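You operate a simulated robot arm through the tools that you are given. There is no shell and no other tool.

You run a simulated two-armed robot. Do the job below in one go: nothing can be reset, and whatever is moved stays where it is left.

Task
Take the rag from the flat end of the bench and lay it out flat on the deck before the grooved roller.

The check looks at the end state, three seconds after you hand in, the way a careful person would. Anything else that was tipped, shoved, dropped, spilled or broken makes it a failure.

Robot
Two 7-joint arms with two-finger grippers on one trunk, on a base that moves. Base frame: it is fixed to the floor where the robot stands at the start and does not move with it; the origin is under the middle of the robot, x ahead of it, y to its left, z up. Lengths are in m, angles in degrees, forces in N, time in s.
The left shoulder is at the start at [0.06, 0.123, 0.945], the right one opposite. With the tool pointing down near the work surface each hand reaches from about 0.36 to 0.8 m from the robot's upright axis, wherever it stands, measured 20 degrees to its own side. Places, roughly: deck before the grooved roller [-1.6, -2.7, 0.9]; rag [-1.75, -1.75, 1]. Payload 1.47 kg a hand.
Tool frame (each hand has its own): the origin (TCP) lies between the finger pads and is the grasp point; the fingertips stand 0.016 m ahead of it; z points along the fingers, y is the line along which they close. The gripper opens to 0.087 m; its body begins 0.055 m behind the TCP.
Orientation is told as [roll, pitch, yaw] about the base's x, y, z axes, in that order, counted from this pose: with the fingers straight down and closing along the base's y, the tool's x points along the base's -x, its y along +y and its z along -z.

Tools
- The arms move only by the tool jog_arm. It takes "left_plan", "right_plan" or both (then of equal length, played together; a hand with none holds still); each is a list of rows, each a list of 7 numbers: the shift along the tool's x, y, z in m, then the turn, a rotation vector about the tool's x, y, z in rad, then the finger opening in m, from 0 to 0.087. In form: [[x, y, z, wx, wy, wz, claw], ...]. A call has 1 to 20 rows; each row is the pose to reach, as a shift and turn from the pose commanded when the call began, along the tool's axes at that moment. Rows are played at 5 a second. More than 0.05 m and 8.6 degrees between two rows, or a gripper value outside its range, and nothing of the call is played. Where a pose cannot be reached the arm comes as near as it can. A force on the tool above 40 N (or 10 N above the force at the start of the call, whichever is more), or a blocked arm, ends the call early, and 0.2 s more pass. Each finger travels about 0.153 m/s and halts on what it meets, pressing with about 28 N; the grip force reading is that of the motor and also rises with nothing between the fingers. The clock runs only during rows and for 0.2 s after the last one: add rows that repeat a pose to give the fingers time. The reply holds the time, the measured pose of the TCP, the force on the tool along the base axes, the opening and the grip force, in the units named above and with some noise, with the torque about the TCP (base axes, N m) and any sound that the robot's microphone picked up.
- Cameras (640 x 400 px; columns grow to the right, rows downward): "scene" is now at [0.1082, -0.0105, 1.5325]; the picture's right is [-0.23, -0.97, 0.00], its down [-0.56, 0.13, -0.82] and it looks along [0.79, -0.18, -0.58] (base axes); focal length 256 px, centre (320, 200). "left" rides on the left gripper at [0.073, -0.012, -0.09] in its tool frame; the picture's right is [0.16, 0.99, 0.00], its down [-0.72, 0.12, -0.68] and it looks along [-0.67, 0.11, 0.73] (tool axes); focal length 247 px, centre (320, 200). "right" rides on the right gripper at [0.073, 0.012, -0.089] in its tool frame; the picture's right is [-0.16, 0.99, 0.00], its down [-0.72, -0.12, -0.68] and it looks along [-0.67, -0.11, 0.73] (tool axes); focal length 247 px, centre (320, 200). There is no depth. A picture from a camera that has moved, and an enlarged one, comes with that camera's place and axes in the base frame and with its lens. The place of the scene camera against the robot may be out by one fixed shift of up to 0.025 m in any direction.
- capture(camera): a new picture of that camera. It takes no simulated time.
- lift_body(by): moves the trunk up (or, below 0, down) by that many m; the arms and the scene camera ride with it, the base frame stays. It gives what a move gives, with no picture.
- drive_base(legs): drives the robot by 1 to 6 legs, each [ahead, left, turn to the left] in m, m and degrees, along the robot's own axes; the way and the turn of a leg run together, so that a leg with both is an arc; at most 1.5 m and 180 degrees a leg. The arms and the cameras ride along, it lands a little off, and it stops where it bumps. It gives what a move gives.
- pan_tilt(pan, tilt): turns the head with the scene camera to pan (to the left, within 120 degrees either way) and tilt (down, from -29 to 69), counted from straight ahead of the robot. It gives what a move gives.
- close_up(camera, box): a new picture of the part [left, top, right, bottom] of that camera's present view, enlarged. It takes no simulated time.
- sign_off(): hands the job in; it is judged then, once.

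Nothing tells you exact positions but the pictures and the camera data. Unless the task says otherwise, let go and move clear before handing in.

The tools are called as a command line: name --argument value ..., lists and objects as JSON in quotes. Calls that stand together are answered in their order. jog_arm: Moves the arms, as the interface text tells. Its arguments: {"type":"object","properties":{"left_plan":{"type":"array","items":{"type":"array","items":{"type":"number"}}},"right_plan":{"type":"array","items":{"type":"array","items":{"type":"number"}}}},"required":[]} The other tools are called the same way: lift_body (by) moves the trunk up or down; drive_base (legs) drives the base; pan_tilt (pan, tilt) turns the head that bears the scene camera; capture (camera) takes a picture; close_up (camera, box) takes an enlarged picture of a part of a camera's view; sign_off () hands the job in.

At the start:

```text
clock: 0.0
left_ee_pos: [0.4936, 0.1896, 1.0987]
left_tcp_rot: [-0.1, 0.0, -0.1]
left_contact_force: [0.1, 0.4, -0.6]
left_wrist_torque: [-0.01, -0.05, -0.01]
left_grip_width: 0.0871
left_grasp_force: 0.0
right_ee_pos: [0.4584, -0.2491, 1.159]
right_tcp_rot: [0.0, 0.0, 0.0]
right_contact_force: [0.2, 0.1, 0.1]
right_wrist_torque: [0.03, -0.02, 0.01]
right_grip_width: 0.0872
right_grasp_force: 0.0
trunk travel left (down, up): [-0.1, 0.13]
robot x, y, heading: [0.0016, 0.0008, -0.3]
head pan, tilt (commanded): [-13.1, 35.4]
```

scene: 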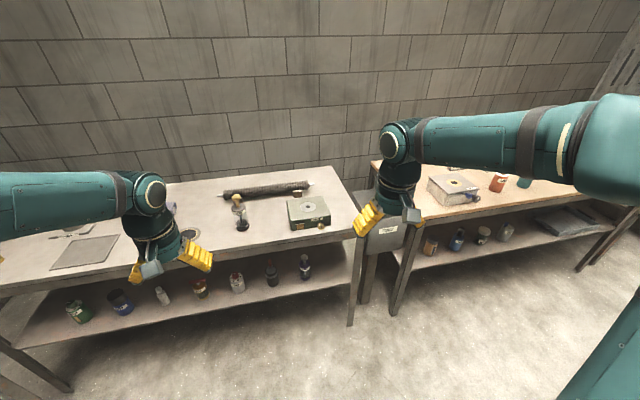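
right: 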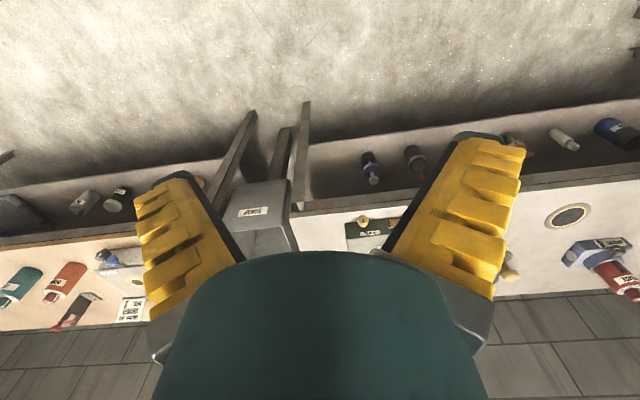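
left: 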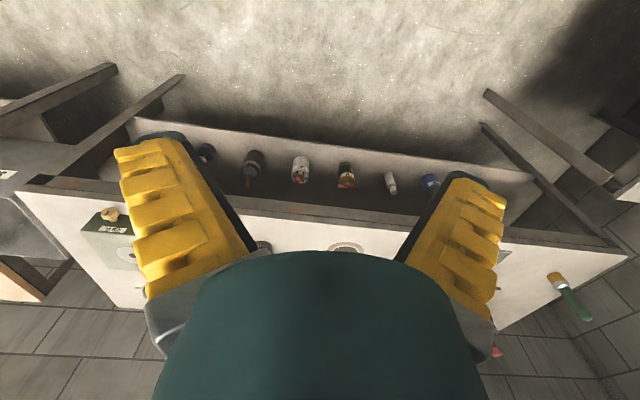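

I see two benches ahead of me with tools on them, but neither is the rag's place. The rag should be behind me on the right, near [-1.75, -1.75], so I will turn the head to look there first.

pan_tilt --pan -120 --tilt 25

```text
clock: 1.8
left_ee_pos: [0.493, 0.1894, 1.0977]
left_tcp_rot: [0.0, 0.1, 0.0]
left_contact_force: [0.0, -0.7, -0.8]
left_wrist_torque: [0.0, -0.01, -0.01]
left_grip_width: 0.087
left_grasp_force: 0.1
right_ee_pos: [0.4579, -0.2502, 1.1583]
right_tcp_rot: [0.0, -0.1, 0.1]
right_contact_force: [0.2, 1.2, -0.7]
right_wrist_torque: [0.01, 0.0, 0.01]
right_grip_width: 0.087
right_grasp_force: 0.1
trunk travel left (down, up): [-0.1, 0.13]
robot x, y, heading: [-0.0018, 0.0029, 0.3]
head pan, tilt (commanded): [-120.0, 25.0]
```

The head is now turned fully to the right. I take a picture to find the rag's bench.

capture --camera "scene"

```text
taken
camera scene: at [-0.0234, -0.0704, 1.5488], right [-0.87, 0.5, 0.0], down [0.21, 0.37, -0.91], along [-0.45, -0.79, -0.42], focal length 256 px, centre (320, 200)
```

scene: 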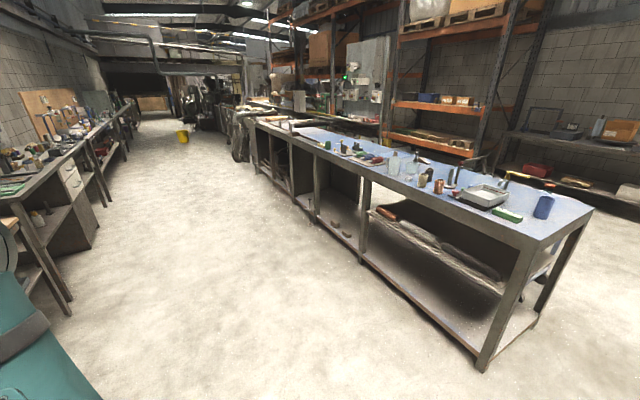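

A long blue-topped bench runs away from me, with its near end on the right. I enlarge it to find the rag and the grooved roller.

close_up --camera "scene" --box '[380, 120, 620, 270]'

close_up --camera "scene" --box '[230, 80, 470, 230]'

```text
2.67 times, centred on (500, 195) of scene
camera zoom: at [-0.0234, -0.0704, 1.5488], right [-0.87, 0.5, 0.0], down [0.21, 0.37, -0.91], along [-0.45, -0.79, -0.42], focal length 684 px, centre (-160, 213)
```

zoom: 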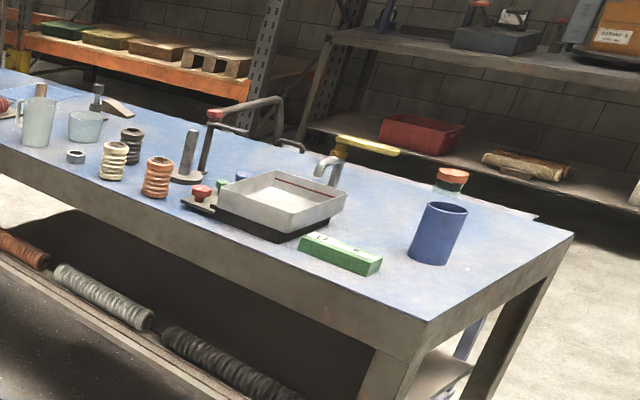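

```text
2.67 times, centred on (350, 155) of scene
camera zoom: at [-0.0234, -0.0704, 1.5488], right [-0.87, 0.5, 0.0], down [0.21, 0.37, -0.91], along [-0.45, -0.79, -0.42], focal length 684 px, centre (240, 320)
```

zoom: 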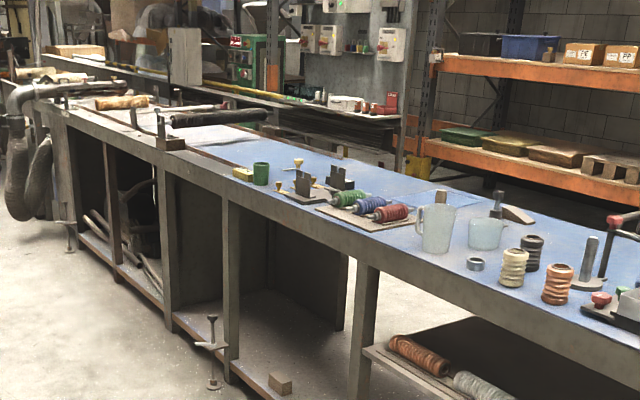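

The long bench runs along y: its near end is at about y=-0.42 and its front edge at about x=-1.36. The light area beyond the coloured spools looks like the deck, with a dark roller behind it. I'll back away from the start bench, drive down the aisle and turn to face the long bench around y=-1.75.

drive_base --legs '[[-0.4, 0, 0], [0, 0, -90], [1.2, 0, 0], [0.5, 0, 0], [0, 0, -90]]'

pan_tilt --pan 0 --tilt 35

capture --camera "scene"

```text
clock: 20.2
left_ee_pos: [-0.8062, -1.9197, 1.0988]
left_tcp_rot: [0.0, -0.1, -177.9]
left_contact_force: [0.5, -1.0, 0.0]
left_wrist_torque: [0.02, -0.02, -0.01]
left_grip_width: 0.0872
left_grasp_force: 0.1
right_ee_pos: [-0.7854, -1.4789, 1.1585]
right_tcp_rot: [0.0, 0.0, -177.9]
right_contact_force: [0.3, 0.0, -0.4]
right_wrist_torque: [0.01, 0.01, 0.0]
right_grip_width: 0.087
right_grasp_force: 0.0
trunk travel left (down, up): [-0.1, 0.13]
robot x, y, heading: [-0.3241, -1.7132, -178.1]
head pan, tilt (commanded): [-120.0, 25.0]
```

```text
clock: 22.2
left_ee_pos: [-0.8061, -1.921, 1.0975]
left_tcp_rot: [0.0, 0.0, -177.9]
left_contact_force: [0.5, 0.4, -1.7]
left_wrist_torque: [-0.02, 0.02, 0.02]
left_grip_width: 0.0871
left_grasp_force: 0.1
right_ee_pos: [-0.787, -1.4784, 1.1579]
right_tcp_rot: [-0.1, 0.0, -177.9]
right_contact_force: [0.9, 0.0, 0.3]
right_wrist_torque: [-0.02, 0.02, 0.0]
right_grip_width: 0.0868
right_grasp_force: 0.0
trunk travel left (down, up): [-0.1, 0.13]
robot x, y, heading: [-0.3202, -1.7124, -178.0]
head pan, tilt (commanded): [0.0, 35.0]
```

```text
taken
camera scene: at [-0.4049, -1.7055, 1.5331], right [-0.04, 1.0, 0.0], down [0.57, 0.02, -0.82], along [-0.82, -0.03, -0.57], focal length 256 px, centre (320, 200)
```

scene: 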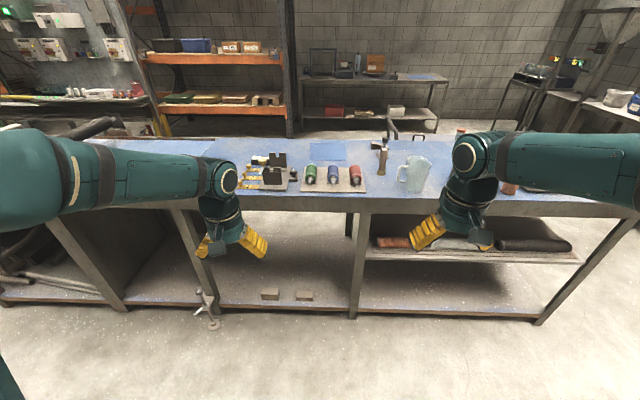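

close_up --camera "scene" --box '[220, 120, 460, 270]'

close_up --camera "scene" --box '[0, 60, 240, 210]'

```text
2.67 times, centred on (340, 195) of scene
camera zoom: at [-0.4049, -1.7055, 1.5331], right [-0.04, 1.0, 0.0], down [0.57, 0.02, -0.82], along [-0.82, -0.03, -0.57], focal length 684 px, centre (267, 213)
```

zoom: 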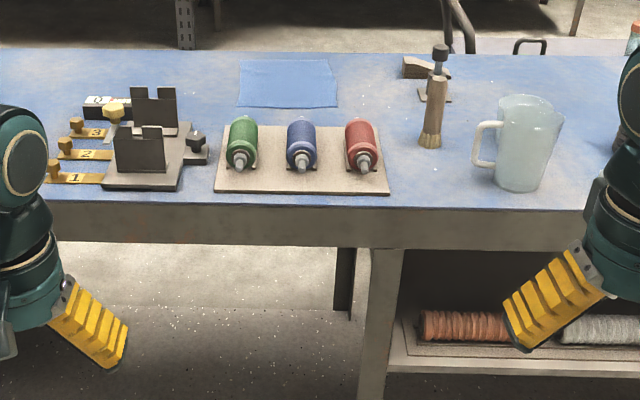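

```text
2.67 times, centred on (120, 135) of scene
camera zoom: at [-0.4049, -1.7055, 1.5331], right [-0.04, 1.0, 0.0], down [0.57, 0.02, -0.82], along [-0.82, -0.03, -0.57], focal length 684 px, centre (853, 373)
```

zoom: 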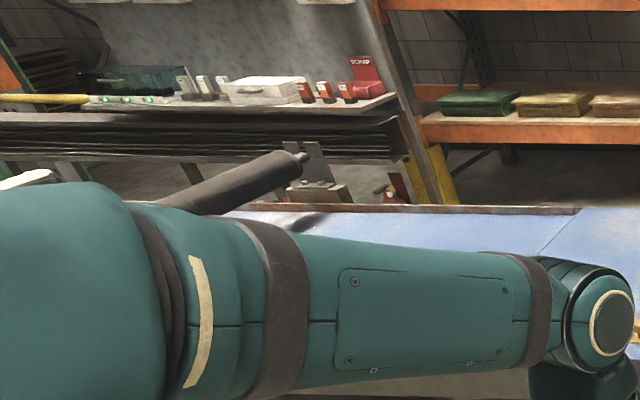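

The rag looks like the light-blue square lying flat behind the three coloured spindles, about x -1.62 to -1.86 and y -1.62 to -1.81. I'll look left along the bench to find the grooved roller and its deck.

pan_tilt --pan 45 --tilt 30

capture --camera "scene"

close_up --camera "scene" --box '[240, 80, 560, 280]'

```text
clock: 23.3
left_ee_pos: [-0.8062, -1.9191, 1.0986]
left_tcp_rot: [0.1, 0.0, -177.9]
left_contact_force: [0.0, 0.0, 0.7]
left_wrist_torque: [0.02, 0.01, 0.0]
left_grip_width: 0.087
left_grasp_force: 0.1
right_ee_pos: [-0.7868, -1.4777, 1.159]
right_tcp_rot: [0.0, 0.0, -177.9]
right_contact_force: [-0.5, -0.6, 0.6]
right_wrist_torque: [-0.02, 0.01, -0.02]
right_grip_width: 0.0871
right_grasp_force: 0.0
trunk travel left (down, up): [-0.1, 0.13]
robot x, y, heading: [-0.3218, -1.7092, -177.7]
head pan, tilt (commanded): [45.0, 30.0]
```

```text
taken
camera scene: at [-0.3784, -1.7685, 1.5409], right [-0.73, 0.68, 0.0], down [0.34, 0.37, -0.87], along [-0.59, -0.63, -0.5], focal length 256 px, centre (320, 200)
```

scene: 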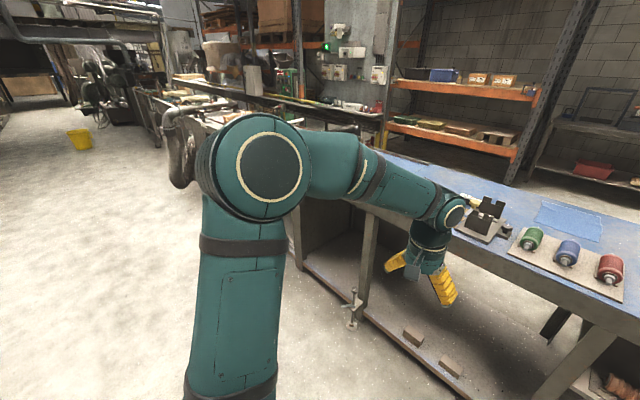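

```text
2.00 times, centred on (400, 180) of scene
camera zoom: at [-0.3784, -1.7685, 1.5409], right [-0.73, 0.68, 0.0], down [0.34, 0.37, -0.87], along [-0.59, -0.63, -0.5], focal length 513 px, centre (160, 240)
```

zoom: 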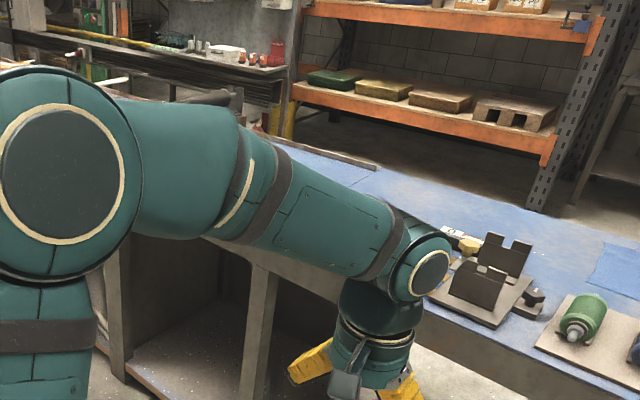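

The left arm blocks the view of the deck. I'll strafe about 0.95 m to my left, toward -y, and stay well back from the bench to look straight at it.

drive_base --legs '[[0, 0.95, -2]]'

pan_tilt --pan 0 --tilt 35

capture --camera "scene"

close_up --camera "scene" --box '[200, 80, 440, 230]'

```text
clock: 32.0
left_ee_pos: [-0.7936, -2.8522, 1.0983]
left_tcp_rot: [0.0, -0.1, -179.9]
left_contact_force: [-0.6, -1.2, -0.8]
left_wrist_torque: [0.02, -0.02, 0.0]
left_grip_width: 0.0873
left_grasp_force: 0.1
right_ee_pos: [-0.7585, -2.4112, 1.1581]
right_tcp_rot: [0.0, 0.1, -179.8]
right_contact_force: [-0.2, -0.3, -0.7]
right_wrist_torque: [0.02, 0.03, -0.02]
right_grip_width: 0.0869
right_grasp_force: 0.0
trunk travel left (down, up): [-0.1, 0.13]
robot x, y, heading: [-0.3017, -2.6585, -179.5]
head pan, tilt (commanded): [45.0, 30.0]
```

```text
clock: 33.1
left_ee_pos: [-0.793, -2.851, 1.0991]
left_tcp_rot: [0.0, 0.0, -179.8]
left_contact_force: [0.1, -0.5, -0.8]
left_wrist_torque: [0.02, 0.0, 0.02]
left_grip_width: 0.0868
left_grasp_force: 0.0
right_ee_pos: [-0.7591, -2.4117, 1.1591]
right_tcp_rot: [0.0, -0.1, -179.8]
right_contact_force: [0.0, -0.2, 0.2]
right_wrist_torque: [-0.02, -0.01, 0.01]
right_grip_width: 0.0872
right_grasp_force: 0.0
trunk travel left (down, up): [-0.1, 0.13]
robot x, y, heading: [-0.3006, -2.6572, -179.7]
head pan, tilt (commanded): [0.0, 35.0]
```

```text
taken
camera scene: at [-0.3853, -2.65, 1.5331], right [0.0, 1.0, 0.0], down [0.57, 0.0, -0.82], along [-0.82, 0.0, -0.57], focal length 256 px, centre (320, 200)
```

scene: 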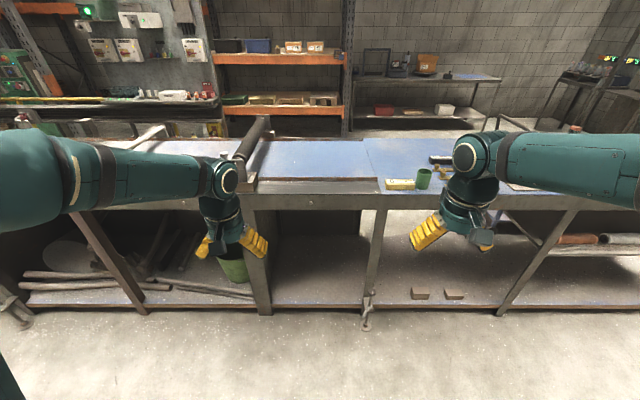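

```text
2.67 times, centred on (320, 155) of scene
camera zoom: at [-0.3853, -2.65, 1.5331], right [0.0, 1.0, 0.0], down [0.57, 0.0, -0.82], along [-0.82, 0.0, -0.57], focal length 684 px, centre (320, 320)
```

zoom: 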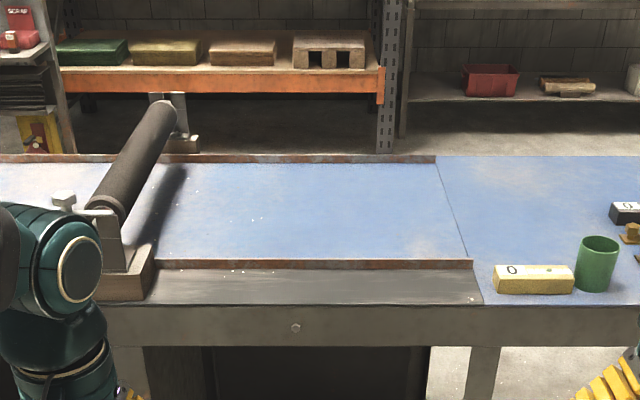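

The deck is the blue area between the two rails, roughly x -1.44 to -1.91 and y -2.94 to -2.38, with the roller at its left end. The gap between the rails is big enough for the rag. I'll raise both hands for clearance, then strafe back to the rag and come closer.

jog_arm --left_plan '[[0, 0, -0.05, 0, 0, 0, 0.087], [0, 0, -0.1, 0, 0, 0, 0.087], [0, 0, -0.15, 0, 0, 0, 0.087], [0, 0, -0.2, 0, 0, 0, 0.087]]' --right_plan '[[0, 0, -0.035, 0, 0, 0, 0.087], [0, 0, -0.07, 0, 0, 0, 0.087], [0, 0, -0.105, 0, 0, 0, 0.087], [0, 0, -0.14, 0, 0, 0, 0.087]]'

close_up --camera "scene" --box '[120, 100, 360, 250]'

drive_base --legs '[[0, -0.95, 0], [0.45, 0, 0]]'

pan_tilt --pan 0 --tilt 45

capture --camera "scene"

```text
clock: 34.1
left_ee_pos: [-0.7924, -2.848, 1.2993]
left_tcp_rot: [0.0, -0.1, -179.8]
left_contact_force: [0.6, 0.1, 0.0]
left_wrist_torque: [-0.01, -0.01, -0.02]
left_grip_width: 0.087
left_grasp_force: 0.1
right_ee_pos: [-0.7573, -2.4115, 1.2997]
right_tcp_rot: [0.0, -0.1, -179.8]
right_contact_force: [-0.7, -0.1, -0.7]
right_wrist_torque: [-0.03, -0.04, -0.02]
right_grip_width: 0.0869
right_grasp_force: 0.1
trunk travel left (down, up): [-0.1, 0.13]
robot x, y, heading: [-0.2995, -2.6594, -179.8]
head pan, tilt (commanded): [0.0, 35.0]
```

```text
2.67 times, centred on (240, 175) of scene
camera zoom: at [-0.3851, -2.6497, 1.5331], right [0.0, 1.0, 0.0], down [0.57, 0.0, -0.82], along [-0.82, 0.0, -0.57], focal length 684 px, centre (533, 267)
```

zoom: 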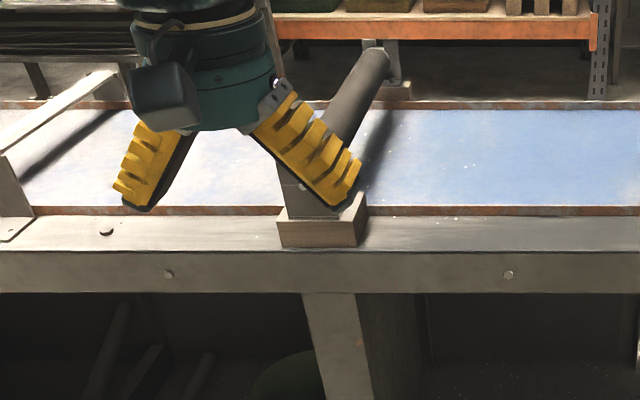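

```text
clock: 45.1
left_ee_pos: [-1.2459, -1.8994, 1.2984]
left_tcp_rot: [0.1, 0.0, -179.7]
left_contact_force: [-0.5, -0.2, -0.5]
left_wrist_torque: [0.01, 0.02, 0.02]
left_grip_width: 0.087
left_grasp_force: 0.1
right_ee_pos: [-1.2139, -1.4615, 1.2994]
right_tcp_rot: [0.0, 0.0, -179.8]
right_contact_force: [-0.5, 0.0, -0.3]
right_wrist_torque: [0.0, -0.02, 0.01]
right_grip_width: 0.087
right_grasp_force: 0.1
trunk travel left (down, up): [-0.1, 0.13]
robot x, y, heading: [-0.757, -1.705, -179.8]
head pan, tilt (commanded): [0.0, 35.0]
```

```text
clock: 45.9
left_ee_pos: [-1.2456, -1.8996, 1.2991]
left_tcp_rot: [0.0, 0.0, -179.5]
left_contact_force: [-1.3, 0.5, 0.7]
left_wrist_torque: [-0.02, 0.0, -0.02]
left_grip_width: 0.087
left_grasp_force: 0.1
right_ee_pos: [-1.2124, -1.4619, 1.2999]
right_tcp_rot: [0.0, 0.0, -179.6]
right_contact_force: [0.1, 0.7, -1.2]
right_wrist_torque: [-0.01, 0.04, 0.02]
right_grip_width: 0.087
right_grasp_force: 0.1
trunk travel left (down, up): [-0.1, 0.13]
robot x, y, heading: [-0.7534, -1.7085, -179.8]
head pan, tilt (commanded): [0.0, 45.0]
```

```text
taken
camera scene: at [-0.8325, -1.6991, 1.5183], right [-0.01, 1.0, 0.0], down [0.71, 0.0, -0.71], along [-0.71, 0.0, -0.71], focal length 256 px, centre (320, 200)
```

scene: 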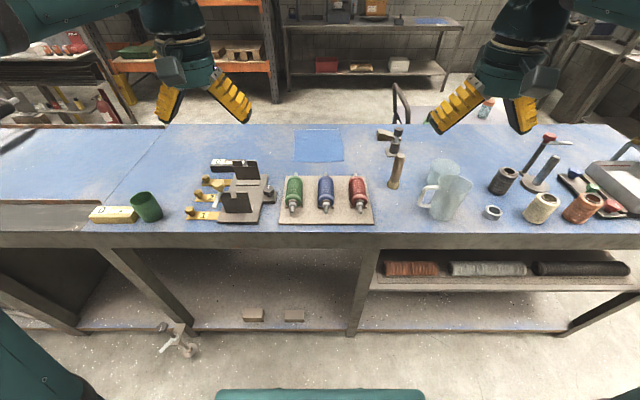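

The rag is lying flat behind the spindle board, and my base front is about 0.25 m ahead of my axis. I'll enlarge the rag to find its corners.

close_up --camera "scene" --box '[240, 110, 400, 210]'

capture --camera "left"

capture --camera "right"

```text
4.00 times, centred on (320, 160) of scene
camera zoom: at [-0.8325, -1.6991, 1.5183], right [-0.01, 1.0, 0.0], down [0.71, 0.0, -0.71], along [-0.71, 0.0, -0.71], focal length 1026 px, centre (320, 360)
```

zoom: 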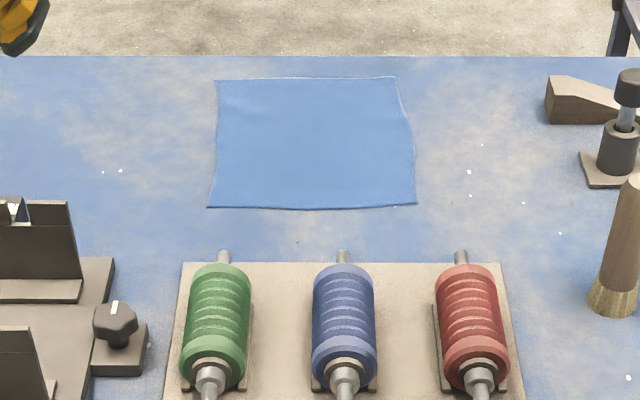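

```text
taken
camera left: at [-1.1726, -1.8871, 1.389], right [0.16, -0.99, 0.0], down [-0.72, -0.12, 0.68], along [-0.67, -0.11, -0.73], focal length 247 px, centre (320, 200)
```

left: 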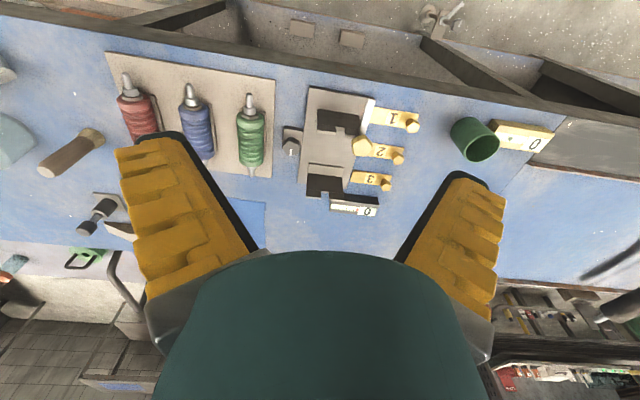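

```text
taken
camera right: at [-1.1416, -1.4732, 1.389], right [-0.15, -0.99, 0.0], down [-0.72, 0.11, 0.68], along [-0.67, 0.1, -0.73], focal length 247 px, centre (320, 200)
```

right: 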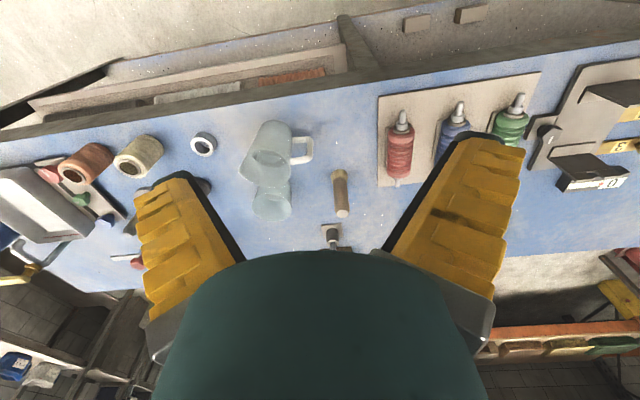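

The rag measures about 0.20 × 0.235 m, with its front edge near x=-1.62 and clear of the spindle board. I'll move a little closer, leaving a margin to the bench edge, then bring the hands above the front corners at a safe height.

drive_base --legs '[[0.2, 0, 0]]'

capture --camera "scene"

```text
clock: 47.5
left_ee_pos: [-1.4477, -1.9014, 1.2987]
left_tcp_rot: [0.0, 0.1, -179.6]
left_contact_force: [-0.2, 0.1, 0.4]
left_wrist_torque: [-0.02, 0.0, 0.0]
left_grip_width: 0.0869
left_grasp_force: 0.0
right_ee_pos: [-1.4152, -1.4635, 1.3007]
right_tcp_rot: [0.0, 0.0, -179.7]
right_contact_force: [0.4, -0.3, 0.6]
right_wrist_torque: [-0.01, -0.02, 0.01]
right_grip_width: 0.0867
right_grasp_force: 0.1
trunk travel left (down, up): [-0.1, 0.13]
robot x, y, heading: [-0.9562, -1.7112, -179.4]
head pan, tilt (commanded): [0.0, 45.0]
```

```text
taken
camera scene: at [-1.035, -1.7004, 1.5182], right [-0.01, 1.0, 0.0], down [0.71, 0.0, -0.71], along [-0.71, 0.0, -0.71], focal length 256 px, centre (320, 200)
```

scene: 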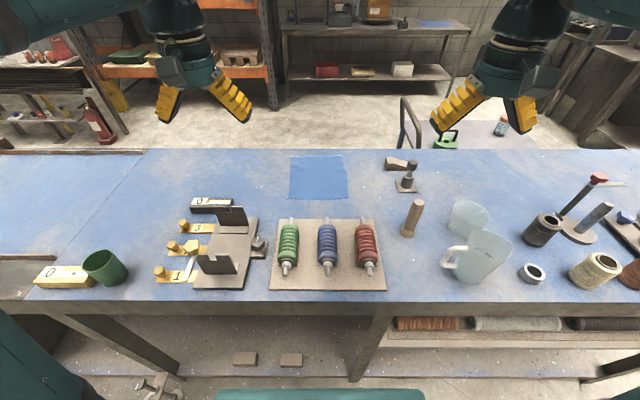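

The base is close enough, with about 0.07 m left to the bench edge. I'll bring both hands above the rag's front corners at about z=1.15 and look through the wrist cameras.

jog_arm --left_plan '[[-0.0246, -0.0143, 0.0214, 0, 0, 0, 0.087], [-0.0492, -0.0286, 0.0428, 0, 0, 0, 0.087], [-0.0738, -0.0429, 0.0642, 0, 0, 0, 0.08], [-0.0984, -0.0572, 0.0856, 0, 0, 0, 0.07], [-0.123, -0.0715, 0.107, 0, 0, 0, 0.06], [-0.1476, -0.0858, 0.1284, 0, 0, 0, 0.06], [-0.172, -0.1, 0.15, 0, 0, 0, 0.06], [-0.172, -0.1, 0.15, 0, 0, 0, 0.06]]' --right_plan '[[-0.0293, 0.0196, 0.0214, 0, 0, 0, 0.087], [-0.0586, 0.0392, 0.0428, 0, 0, 0, 0.087], [-0.0879, 0.0588, 0.0642, 0, 0, 0, 0.08], [-0.1172, 0.0784, 0.0856, 0, 0, 0, 0.07], [-0.1465, 0.098, 0.107, 0, 0, 0, 0.06], [-0.1758, 0.1176, 0.1284, 0, 0, 0, 0.06], [-0.205, 0.137, 0.15, 0, 0, 0, 0.06], [-0.205, 0.137, 0.15, 0, 0, 0, 0.06]]'

capture --camera "left"

capture --camera "right"

capture --camera "scene"

```text
clock: 49.3
left_ee_pos: [-1.6185, -1.8, 1.1505]
left_tcp_rot: [-0.1, -0.2, -179.7]
left_contact_force: [0.6, 0.0, 0.6]
left_wrist_torque: [-0.02, 0.05, 0.0]
left_grip_width: 0.0645
left_grasp_force: 3.5
right_ee_pos: [-1.6196, -1.6013, 1.15]
right_tcp_rot: [0.0, -0.2, -179.5]
right_contact_force: [-0.1, 0.3, 0.6]
right_wrist_torque: [-0.01, 0.01, 0.03]
right_grip_width: 0.0648
right_grasp_force: 3.4
trunk travel left (down, up): [-0.1, 0.13]
robot x, y, heading: [-0.9522, -1.7092, -179.8]
head pan, tilt (commanded): [0.0, 45.0]
```

```text
taken
camera left: at [-1.5454, -1.7888, 1.2396], right [0.16, -0.99, 0.0], down [-0.72, -0.12, 0.68], along [-0.67, -0.11, -0.73], focal length 247 px, centre (320, 200)
```

left: 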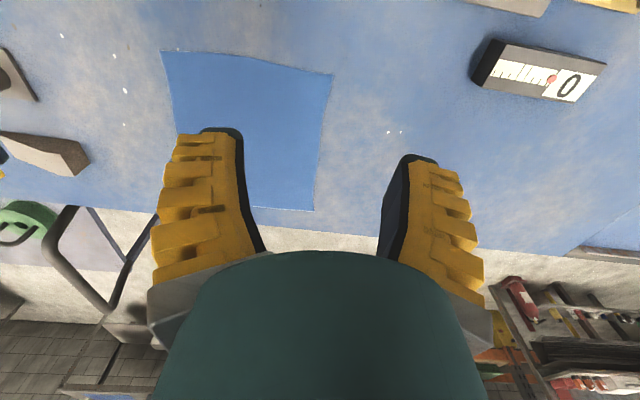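

```text
taken
camera right: at [-1.547, -1.6126, 1.2393], right [-0.15, -0.99, 0.0], down [-0.72, 0.11, 0.68], along [-0.67, 0.1, -0.73], focal length 247 px, centre (320, 200)
```

right: 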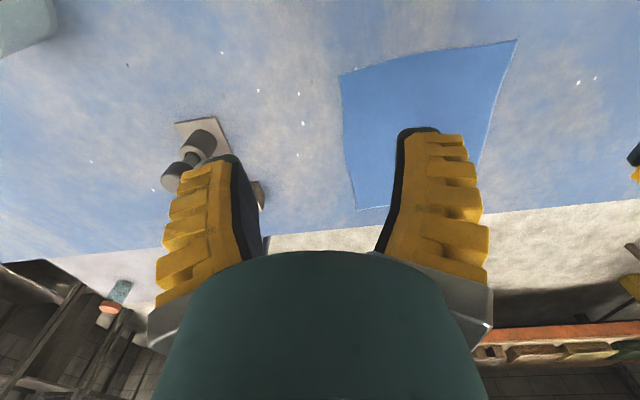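

```text
taken
camera scene: at [-1.0321, -1.7001, 1.5185], right [-0.01, 1.0, 0.0], down [0.71, 0.0, -0.71], along [-0.71, 0.0, -0.71], focal length 256 px, centre (320, 200)
```

scene: 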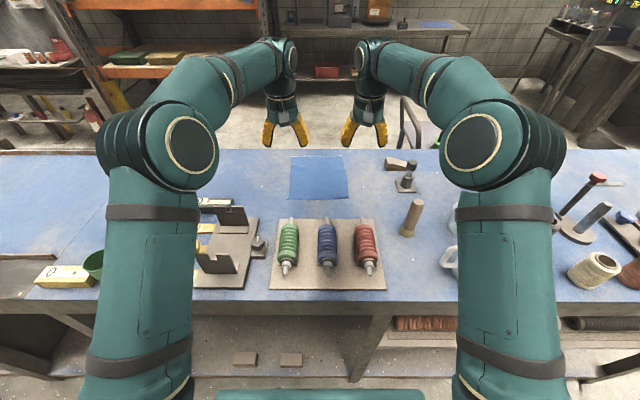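

Triangulating with the two wrist cameras puts the bench top at about z=0.92, and the rag's front corners near (-1.634, -1.818) and (-1.639, -1.623). I'll lower both hands to about 1 cm above the cloth, with the fingers straddling each front corner.

jog_arm --left_plan '[[-0.0063, 0.001, 0.041, 0, 0, 0, 0.055], [-0.0126, 0.002, 0.082, 0, 0, 0, 0.05], [-0.0189, 0.003, 0.123, 0, 0, 0, 0.05], [-0.0252, 0.004, 0.164, 0, 0, 0, 0.05], [-0.0315, 0.005, 0.2, 0, 0, 0, 0.05], [-0.0315, 0.005, 0.2, 0, 0, 0, 0.05]]' --right_plan '[[-0.0063, 0.007, 0.041, 0, 0, 0, 0.055], [-0.0126, 0.014, 0.082, 0, 0, 0, 0.05], [-0.0189, 0.021, 0.123, 0, 0, 0, 0.05], [-0.0252, 0.028, 0.164, 0, 0, 0, 0.05], [-0.0304, 0.0347, 0.2, 0, 0, 0, 0.05], [-0.0304, 0.0347, 0.2, 0, 0, 0, 0.05]]'

capture --camera "left"

capture --camera "right"

close_up --camera "scene" --box '[240, 130, 400, 230]'

```text
clock: 50.7
left_ee_pos: [-1.6495, -1.8094, 0.9484]
left_tcp_rot: [0.0, -0.1, -179.6]
left_contact_force: [0.9, 0.7, -0.7]
left_wrist_torque: [0.0, -0.01, 0.01]
left_grip_width: 0.0555
left_grasp_force: 4.2
right_ee_pos: [-1.6475, -1.6356, 0.9511]
right_tcp_rot: [0.1, -0.1, -179.8]
right_contact_force: [0.5, -0.7, -0.1]
right_wrist_torque: [0.01, 0.0, 0.0]
right_grip_width: 0.0554
right_grasp_force: 4.0
trunk travel left (down, up): [-0.1, 0.13]
robot x, y, heading: [-0.9529, -1.7086, -179.5]
head pan, tilt (commanded): [0.0, 45.0]
```

```text
taken
camera left: at [-1.5765, -1.7957, 1.0391], right [0.16, -0.99, 0.0], down [-0.72, -0.12, 0.68], along [-0.67, -0.11, -0.73], focal length 247 px, centre (320, 200)
```

left: 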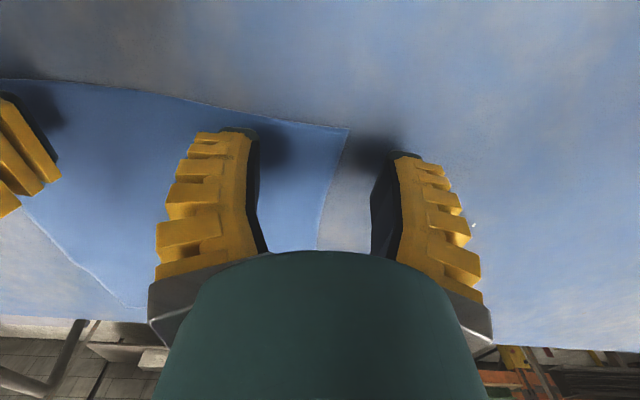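

```text
taken
camera right: at [-1.5766, -1.6473, 1.0399], right [-0.15, -0.99, 0.0], down [-0.72, 0.11, 0.68], along [-0.67, 0.1, -0.73], focal length 247 px, centre (320, 200)
```

right: 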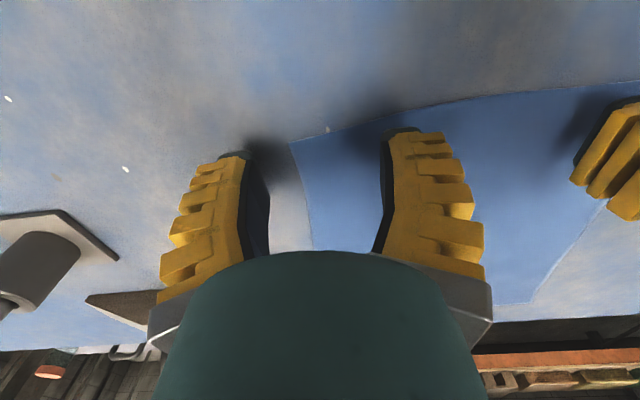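

```text
4.00 times, centred on (320, 180) of scene
camera zoom: at [-1.0331, -1.7002, 1.5184], right [-0.01, 1.0, 0.0], down [0.71, 0.0, -0.71], along [-0.71, 0.0, -0.71], focal length 1026 px, centre (320, 280)
```

zoom: 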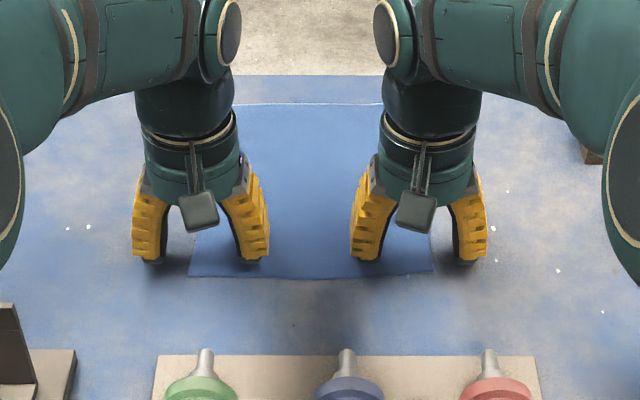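

Both hands straddle the front corners well, with the cloth edge between the fingers. I'll lower until the tips just touch the bench and read the forces.

jog_arm --left_plan '[[0, 0, 0.006, 0, 0, 0, 0.05], [0, 0, 0.012, 0, 0, 0, 0.05], [0, 0, 0.012, 0, 0, 0, 0.05]]' --right_plan '[[0, 0, 0.007, 0, 0, 0, 0.05], [0, 0, 0.014, 0, 0, 0, 0.05], [0, 0, 0.014, 0, 0, 0, 0.05]]'

```text
clock: 51.5
left_ee_pos: [-1.6506, -1.8076, 0.938]
left_tcp_rot: [0.0, -0.1, -179.6]
left_contact_force: [-0.9, 0.4, 0.2]
left_wrist_torque: [-0.03, -0.01, 0.01]
left_grip_width: 0.0554
left_grasp_force: 3.9
right_ee_pos: [-1.6502, -1.6353, 0.936]
right_tcp_rot: [0.0, -0.2, -179.6]
right_contact_force: [0.3, 0.4, 2.3]
right_wrist_torque: [-0.05, -0.02, 0.0]
right_grip_width: 0.0557
right_grasp_force: 4.4
trunk travel left (down, up): [-0.1, 0.13]
robot x, y, heading: [-0.9572, -1.7093, -179.5]
head pan, tilt (commanded): [0.0, 45.0]
```

The right hand is just touching and the left is about a millimetre above. I'll press down lightly and close both grippers on the corners.

jog_arm --left_plan '[[0, 0, 0.004, 0, 0, 0, 0.05], [0, 0, 0.004, 0, 0, 0, 0.035], [0, 0, 0.004, 0, 0, 0, 0.02], [0, 0, 0.004, 0, 0, 0, 0.005], [0, 0, 0.004, 0, 0, 0, 0], [0, 0, 0.004, 0, 0, 0, 0], [0, 0, 0.004, 0, 0, 0, 0]]' --right_plan '[[0, 0, 0.002, 0, 0, 0, 0.05], [0, 0, 0.002, 0, 0, 0, 0.035], [0, 0, 0.002, 0, 0, 0, 0.02], [0, 0, 0.002, 0, 0, 0, 0.005], [0, 0, 0.002, 0, 0, 0, 0], [0, 0, 0.002, 0, 0, 0, 0], [0, 0, 0.002, 0, 0, 0, 0]]'

capture --camera "left"

capture --camera "right"

close_up --camera "scene" --box '[240, 130, 400, 230]'

```text
clock: 53.1
left_ee_pos: [-1.6498, -1.8068, 0.9354]
left_tcp_rot: [0.0, -0.1, -179.6]
left_contact_force: [0.7, 4.7, 16.8]
left_wrist_torque: [0.16, -0.11, -0.04]
left_grip_width: 0.0
left_grasp_force: 28.2
right_ee_pos: [-1.6472, -1.6341, 0.9356]
right_tcp_rot: [0.0, -0.3, -179.7]
right_contact_force: [0.5, -1.1, 10.0]
right_wrist_torque: [-0.12, 0.0, 0.03]
right_grip_width: 0.0
right_grasp_force: 28.1
trunk travel left (down, up): [-0.1, 0.13]
robot x, y, heading: [-0.9545, -1.7081, -179.5]
head pan, tilt (commanded): [0.0, 45.0]
```

```text
taken
camera left: at [-1.576, -1.7947, 1.025], right [0.16, -0.99, 0.0], down [-0.72, -0.12, 0.68], along [-0.67, -0.11, -0.73], focal length 247 px, centre (320, 200)
```

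left: 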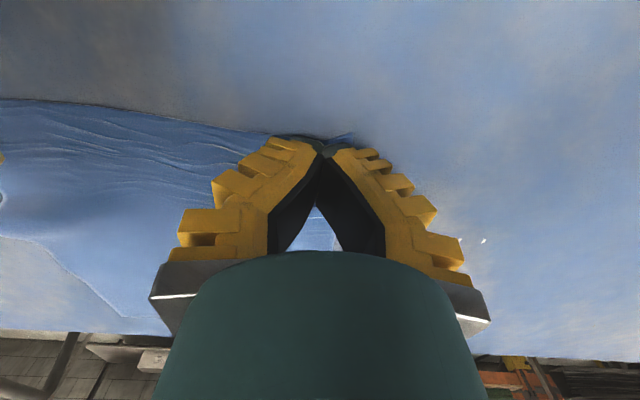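

```text
taken
camera right: at [-1.5761, -1.6468, 1.0247], right [-0.15, -0.99, 0.0], down [-0.72, 0.11, 0.68], along [-0.67, 0.1, -0.73], focal length 247 px, centre (320, 200)
```

right: 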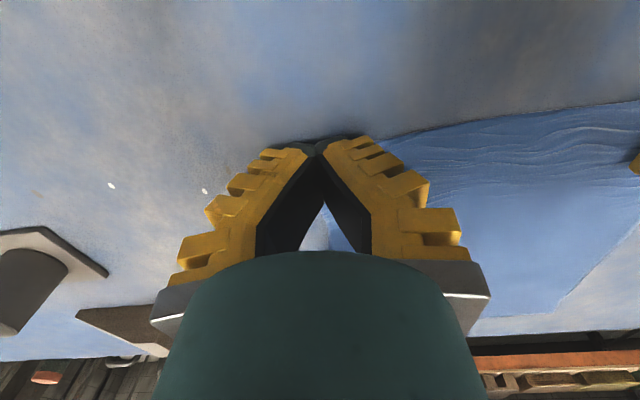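

```text
4.00 times, centred on (320, 180) of scene
camera zoom: at [-1.031, -1.6998, 1.5185], right [-0.01, 1.0, 0.0], down [0.71, 0.0, -0.71], along [-0.71, 0.0, -0.71], focal length 1026 px, centre (320, 280)
```

zoom: 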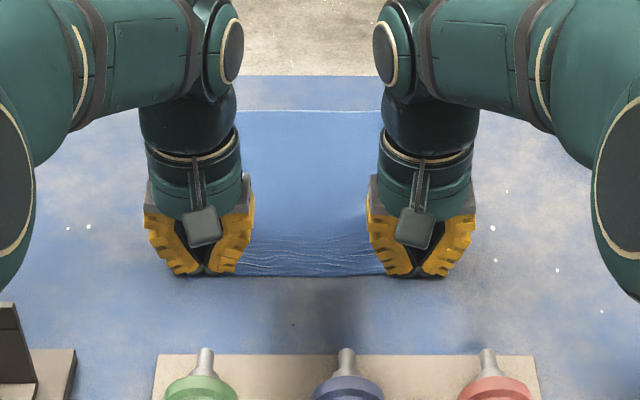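

The cloth is now drawn tight between the two grippers, which suggests both corners are pinched. I'll lift 3 cm to test the hold.

jog_arm --left_plan '[[0, 0, -0.01, 0, 0, 0, 0], [0, 0, -0.02, 0, 0, 0, 0], [0, 0, -0.03, 0, 0, 0, 0]]' --right_plan '[[0, 0, -0.01, 0, 0, 0, 0], [0, 0, -0.02, 0, 0, 0, 0], [0, 0, -0.03, 0, 0, 0, 0]]'

capture --camera "left"

capture --camera "right"

close_up --camera "scene" --box '[240, 130, 400, 230]'

```text
clock: 53.9
left_ee_pos: [-1.6495, -1.8072, 0.962]
left_tcp_rot: [0.0, 0.0, -179.6]
left_contact_force: [0.4, -1.0, 0.1]
left_wrist_torque: [0.02, -0.04, -0.01]
left_grip_width: 0.0
left_grasp_force: 27.6
right_ee_pos: [-1.6496, -1.6366, 0.9644]
right_tcp_rot: [0.1, 0.0, -179.7]
right_contact_force: [0.0, 0.3, -0.6]
right_wrist_torque: [0.01, -0.01, 0.02]
right_grip_width: 0.0
right_grasp_force: 27.9
trunk travel left (down, up): [-0.1, 0.13]
robot x, y, heading: [-0.9562, -1.7084, -179.8]
head pan, tilt (commanded): [0.0, 45.0]
```

```text
taken
camera left: at [-1.5778, -1.7956, 1.0528], right [0.16, -0.99, 0.0], down [-0.72, -0.12, 0.68], along [-0.67, -0.11, -0.73], focal length 247 px, centre (320, 200)
```

left: 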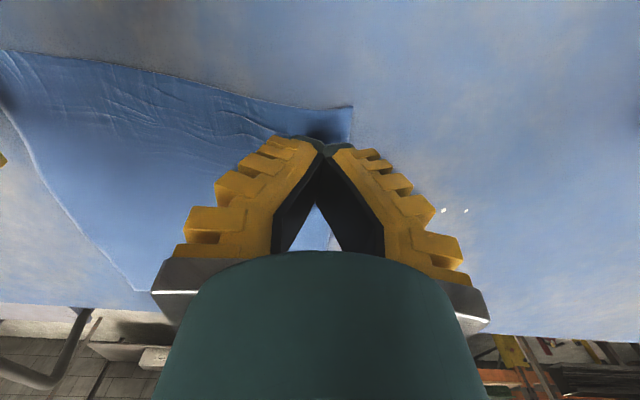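

```text
taken
camera right: at [-1.5789, -1.6484, 1.0531], right [-0.15, -0.99, 0.0], down [-0.72, 0.11, 0.68], along [-0.67, 0.1, -0.73], focal length 247 px, centre (320, 200)
```

right: 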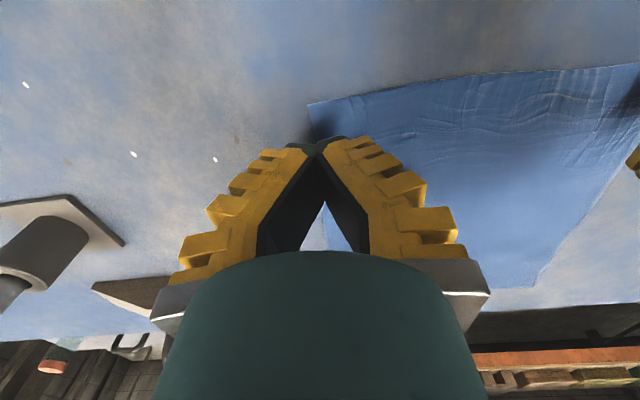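

```text
4.00 times, centred on (320, 180) of scene
camera zoom: at [-1.0338, -1.7004, 1.5182], right [-0.01, 1.0, 0.0], down [0.71, 0.0, -0.71], along [-0.71, 0.0, -0.71], focal length 1026 px, centre (320, 280)
```

zoom: 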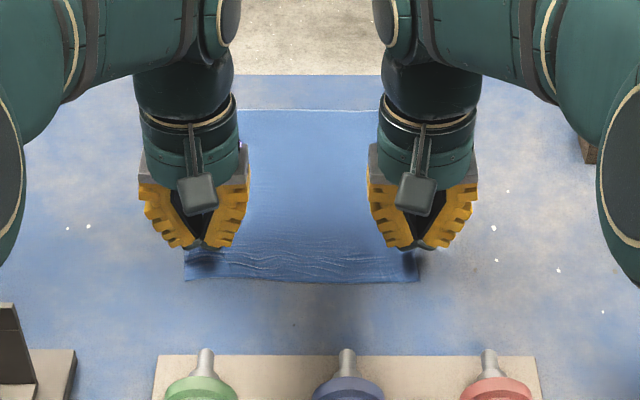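

The grippers slipped off; the two hands were pulling the cloth taut against each other, so it could not bunch up between the fingers. The rag is still in place and only slightly wrinkled. I'll try again with the left hand alone at the left corner, leaving the rest of the cloth free to follow.

jog_arm --left_plan '[[0.0, -0.005, 0, 0, 0, 0, 0.025], [0.004, -0.012, 0, 0, 0, 0, 0.05], [0.004, -0.012, 0.01, 0, 0, 0, 0.05], [0.004, -0.012, 0.02, 0, 0, 0, 0.05], [0.004, -0.012, 0.026, 0, 0, 0, 0.05], [0.004, -0.012, 0.0285, 0, 0, 0, 0.05], [0.004, -0.012, 0.0285, 0, 0, 0, 0.042], [0.004, -0.012, 0.0285, 0, 0, 0, 0.034], [0.004, -0.012, 0.0285, 0, 0, 0, 0.026], [0.004, -0.012, 0.0285, 0, 0, 0, 0.018], [0.004, -0.012, 0.0285, 0, 0, 0, 0.01], [0.004, -0.012, 0.0285, 0, 0, 0, 0.0], [0.004, -0.012, 0.0285, 0, 0, 0, 0.0], [0.004, -0.012, 0.0285, 0, 0, 0, 0.0]]'

capture --camera "left"

close_up --camera "scene" --box '[240, 130, 400, 230]'

```text
clock: 56.9
left_ee_pos: [-1.6472, -1.7944, 0.9353]
left_tcp_rot: [0.0, -0.2, -179.6]
left_contact_force: [1.4, -1.7, 12.2]
left_wrist_torque: [0.1, -0.09, 0.0]
left_grip_width: 0.0
left_grasp_force: 27.9
right_ee_pos: [-1.6502, -1.6378, 0.9649]
right_tcp_rot: [0.0, -0.1, -179.6]
right_contact_force: [-0.6, -0.4, 0.1]
right_wrist_torque: [-0.03, 0.04, -0.04]
right_grip_width: 0.0002
right_grasp_force: 28.0
trunk travel left (down, up): [-0.1, 0.13]
robot x, y, heading: [-0.9551, -1.7056, -179.8]
head pan, tilt (commanded): [0.0, 45.0]
```

```text
taken
camera left: at [-1.5737, -1.7827, 1.0249], right [0.16, -0.99, 0.0], down [-0.72, -0.12, 0.68], along [-0.67, -0.11, -0.73], focal length 247 px, centre (320, 200)
```

left: 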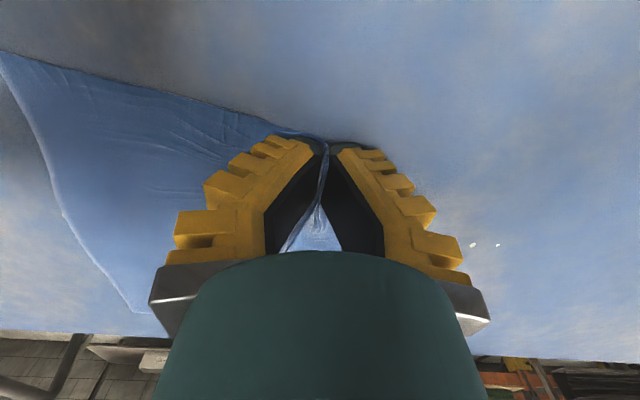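

```text
4.00 times, centred on (320, 180) of scene
camera zoom: at [-1.0327, -1.7004, 1.5184], right [-0.01, 1.0, 0.0], down [0.71, 0.0, -0.71], along [-0.71, 0.0, -0.71], focal length 1026 px, centre (320, 280)
```

zoom: 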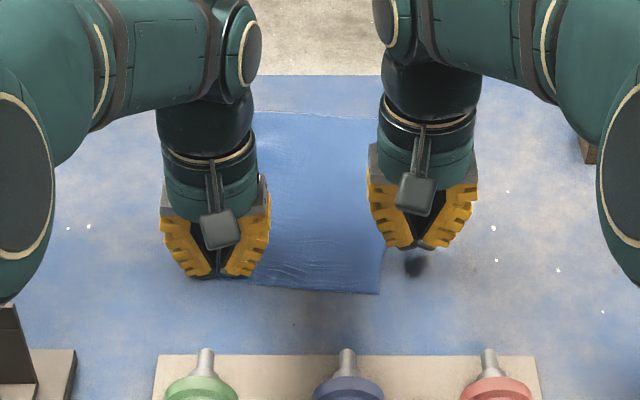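

The left gripper now has cloth between its fingers. I'll raise it 2 cm to confirm the hold and look at where the right corner is now.

jog_arm --left_plan '[[0, 0, -0.01, 0, 0, 0, 0], [0, 0, -0.02, 0, 0, 0, 0], [0, 0, -0.02, 0, 0, 0, 0]]'

capture --camera "left"

capture --camera "right"

close_up --camera "scene" --box '[240, 130, 400, 230]'

```text
clock: 57.7
left_ee_pos: [-1.6478, -1.7943, 0.9547]
left_tcp_rot: [0.0, 0.0, -179.6]
left_contact_force: [-0.6, 0.9, -0.5]
left_wrist_torque: [0.0, 0.01, -0.04]
left_grip_width: 0.0
left_grasp_force: 28.1
right_ee_pos: [-1.6507, -1.6369, 0.9636]
right_tcp_rot: [0.0, -0.1, -179.6]
right_contact_force: [-1.0, 0.1, 0.3]
right_wrist_torque: [0.0, 0.01, 0.01]
right_grip_width: 0.0
right_grasp_force: 28.0
trunk travel left (down, up): [-0.1, 0.13]
robot x, y, heading: [-0.9566, -1.7111, -179.9]
head pan, tilt (commanded): [0.0, 45.0]
```

```text
taken
camera left: at [-1.5738, -1.7822, 1.0442], right [0.16, -0.99, 0.0], down [-0.72, -0.12, 0.68], along [-0.67, -0.11, -0.73], focal length 247 px, centre (320, 200)
```

left: 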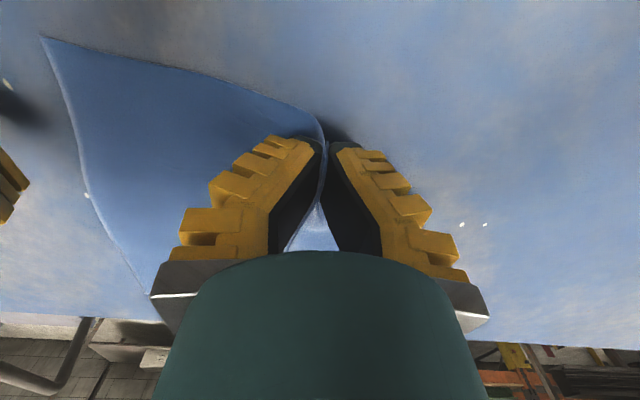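

```text
taken
camera right: at [-1.5791, -1.6484, 1.0529], right [-0.15, -0.99, 0.0], down [-0.72, 0.11, 0.68], along [-0.67, 0.1, -0.73], focal length 247 px, centre (320, 200)
```

right: 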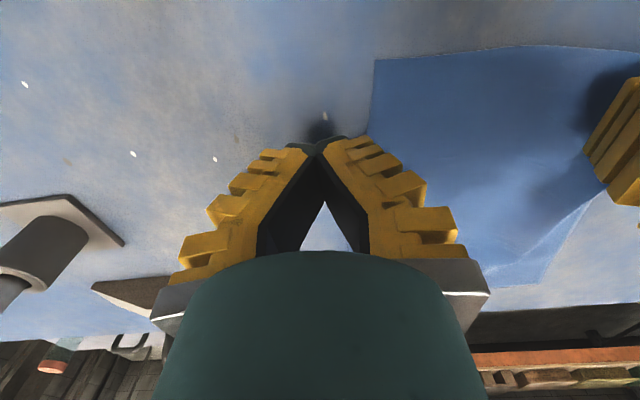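

```text
4.00 times, centred on (320, 180) of scene
camera zoom: at [-1.034, -1.7004, 1.5182], right [-0.01, 1.0, 0.0], down [0.71, 0.0, -0.71], along [-0.71, 0.0, -0.71], focal length 1026 px, centre (320, 280)
```

zoom: 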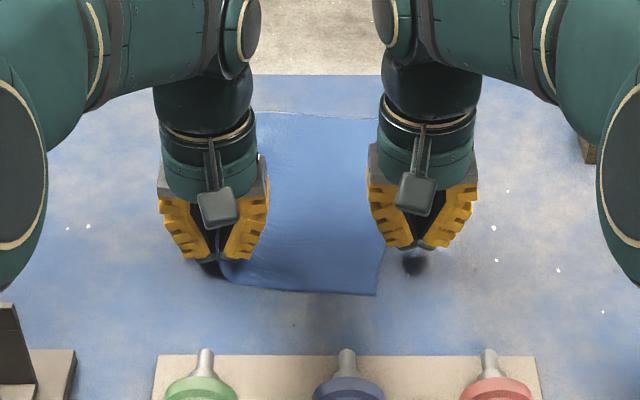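

The left gripper is holding the rag's edge securely. The right front corner is now near (-1.614, -1.670). I'll move the right hand over it with a small opening before touching down.

jog_arm --right_plan '[[0.009, 0.021, 0, 0, 0, 0, 0.015], [0.018, 0.042, 0, 0, 0, 0, 0.03], [0.018, 0.042, 0, 0, 0, 0, 0.03], [0.018, 0.042, 0.01, 0, 0, 0, 0.03]]'

capture --camera "right"

close_up --camera "scene" --box '[240, 130, 400, 230]'

```text
clock: 58.7
left_ee_pos: [-1.6474, -1.7946, 0.9546]
left_tcp_rot: [0.0, -0.1, -179.5]
left_contact_force: [-0.4, -0.6, 0.4]
left_wrist_torque: [0.0, -0.01, -0.01]
left_grip_width: 0.0
left_grasp_force: 28.1
right_ee_pos: [-1.6307, -1.6797, 0.9545]
right_tcp_rot: [0.1, 0.0, -179.6]
right_contact_force: [0.0, -0.4, 0.0]
right_wrist_torque: [0.04, 0.0, 0.01]
right_grip_width: 0.036
right_grasp_force: 4.5
trunk travel left (down, up): [-0.1, 0.13]
robot x, y, heading: [-0.956, -1.7079, -179.7]
head pan, tilt (commanded): [0.0, 45.0]
```

```text
taken
camera right: at [-1.5598, -1.69, 1.0439], right [-0.15, -0.99, 0.0], down [-0.72, 0.11, 0.68], along [-0.67, 0.1, -0.73], focal length 247 px, centre (320, 200)
```

right: 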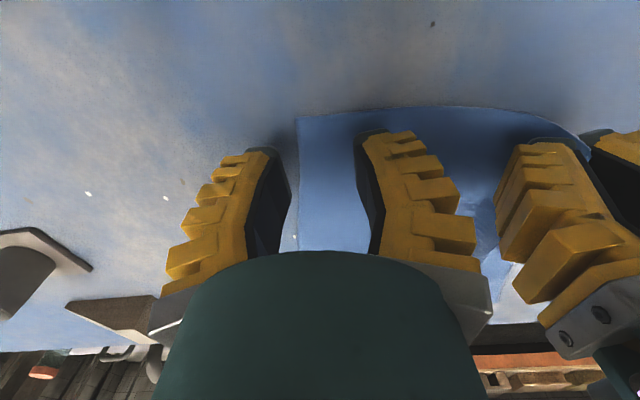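

```text
4.00 times, centred on (320, 180) of scene
camera zoom: at [-1.0341, -1.7005, 1.5182], right [-0.01, 1.0, 0.0], down [0.71, 0.0, -0.71], along [-0.71, 0.0, -0.71], focal length 1026 px, centre (320, 280)
```

zoom: 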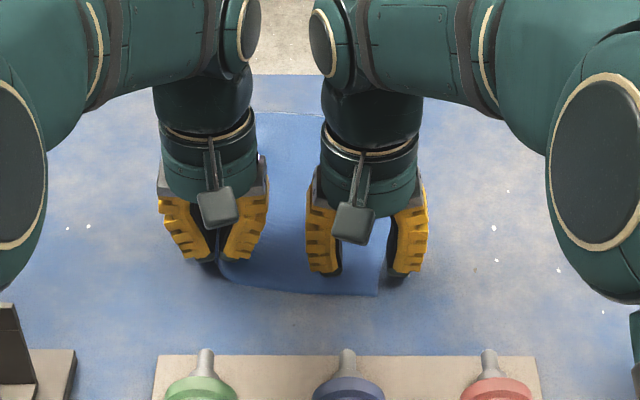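

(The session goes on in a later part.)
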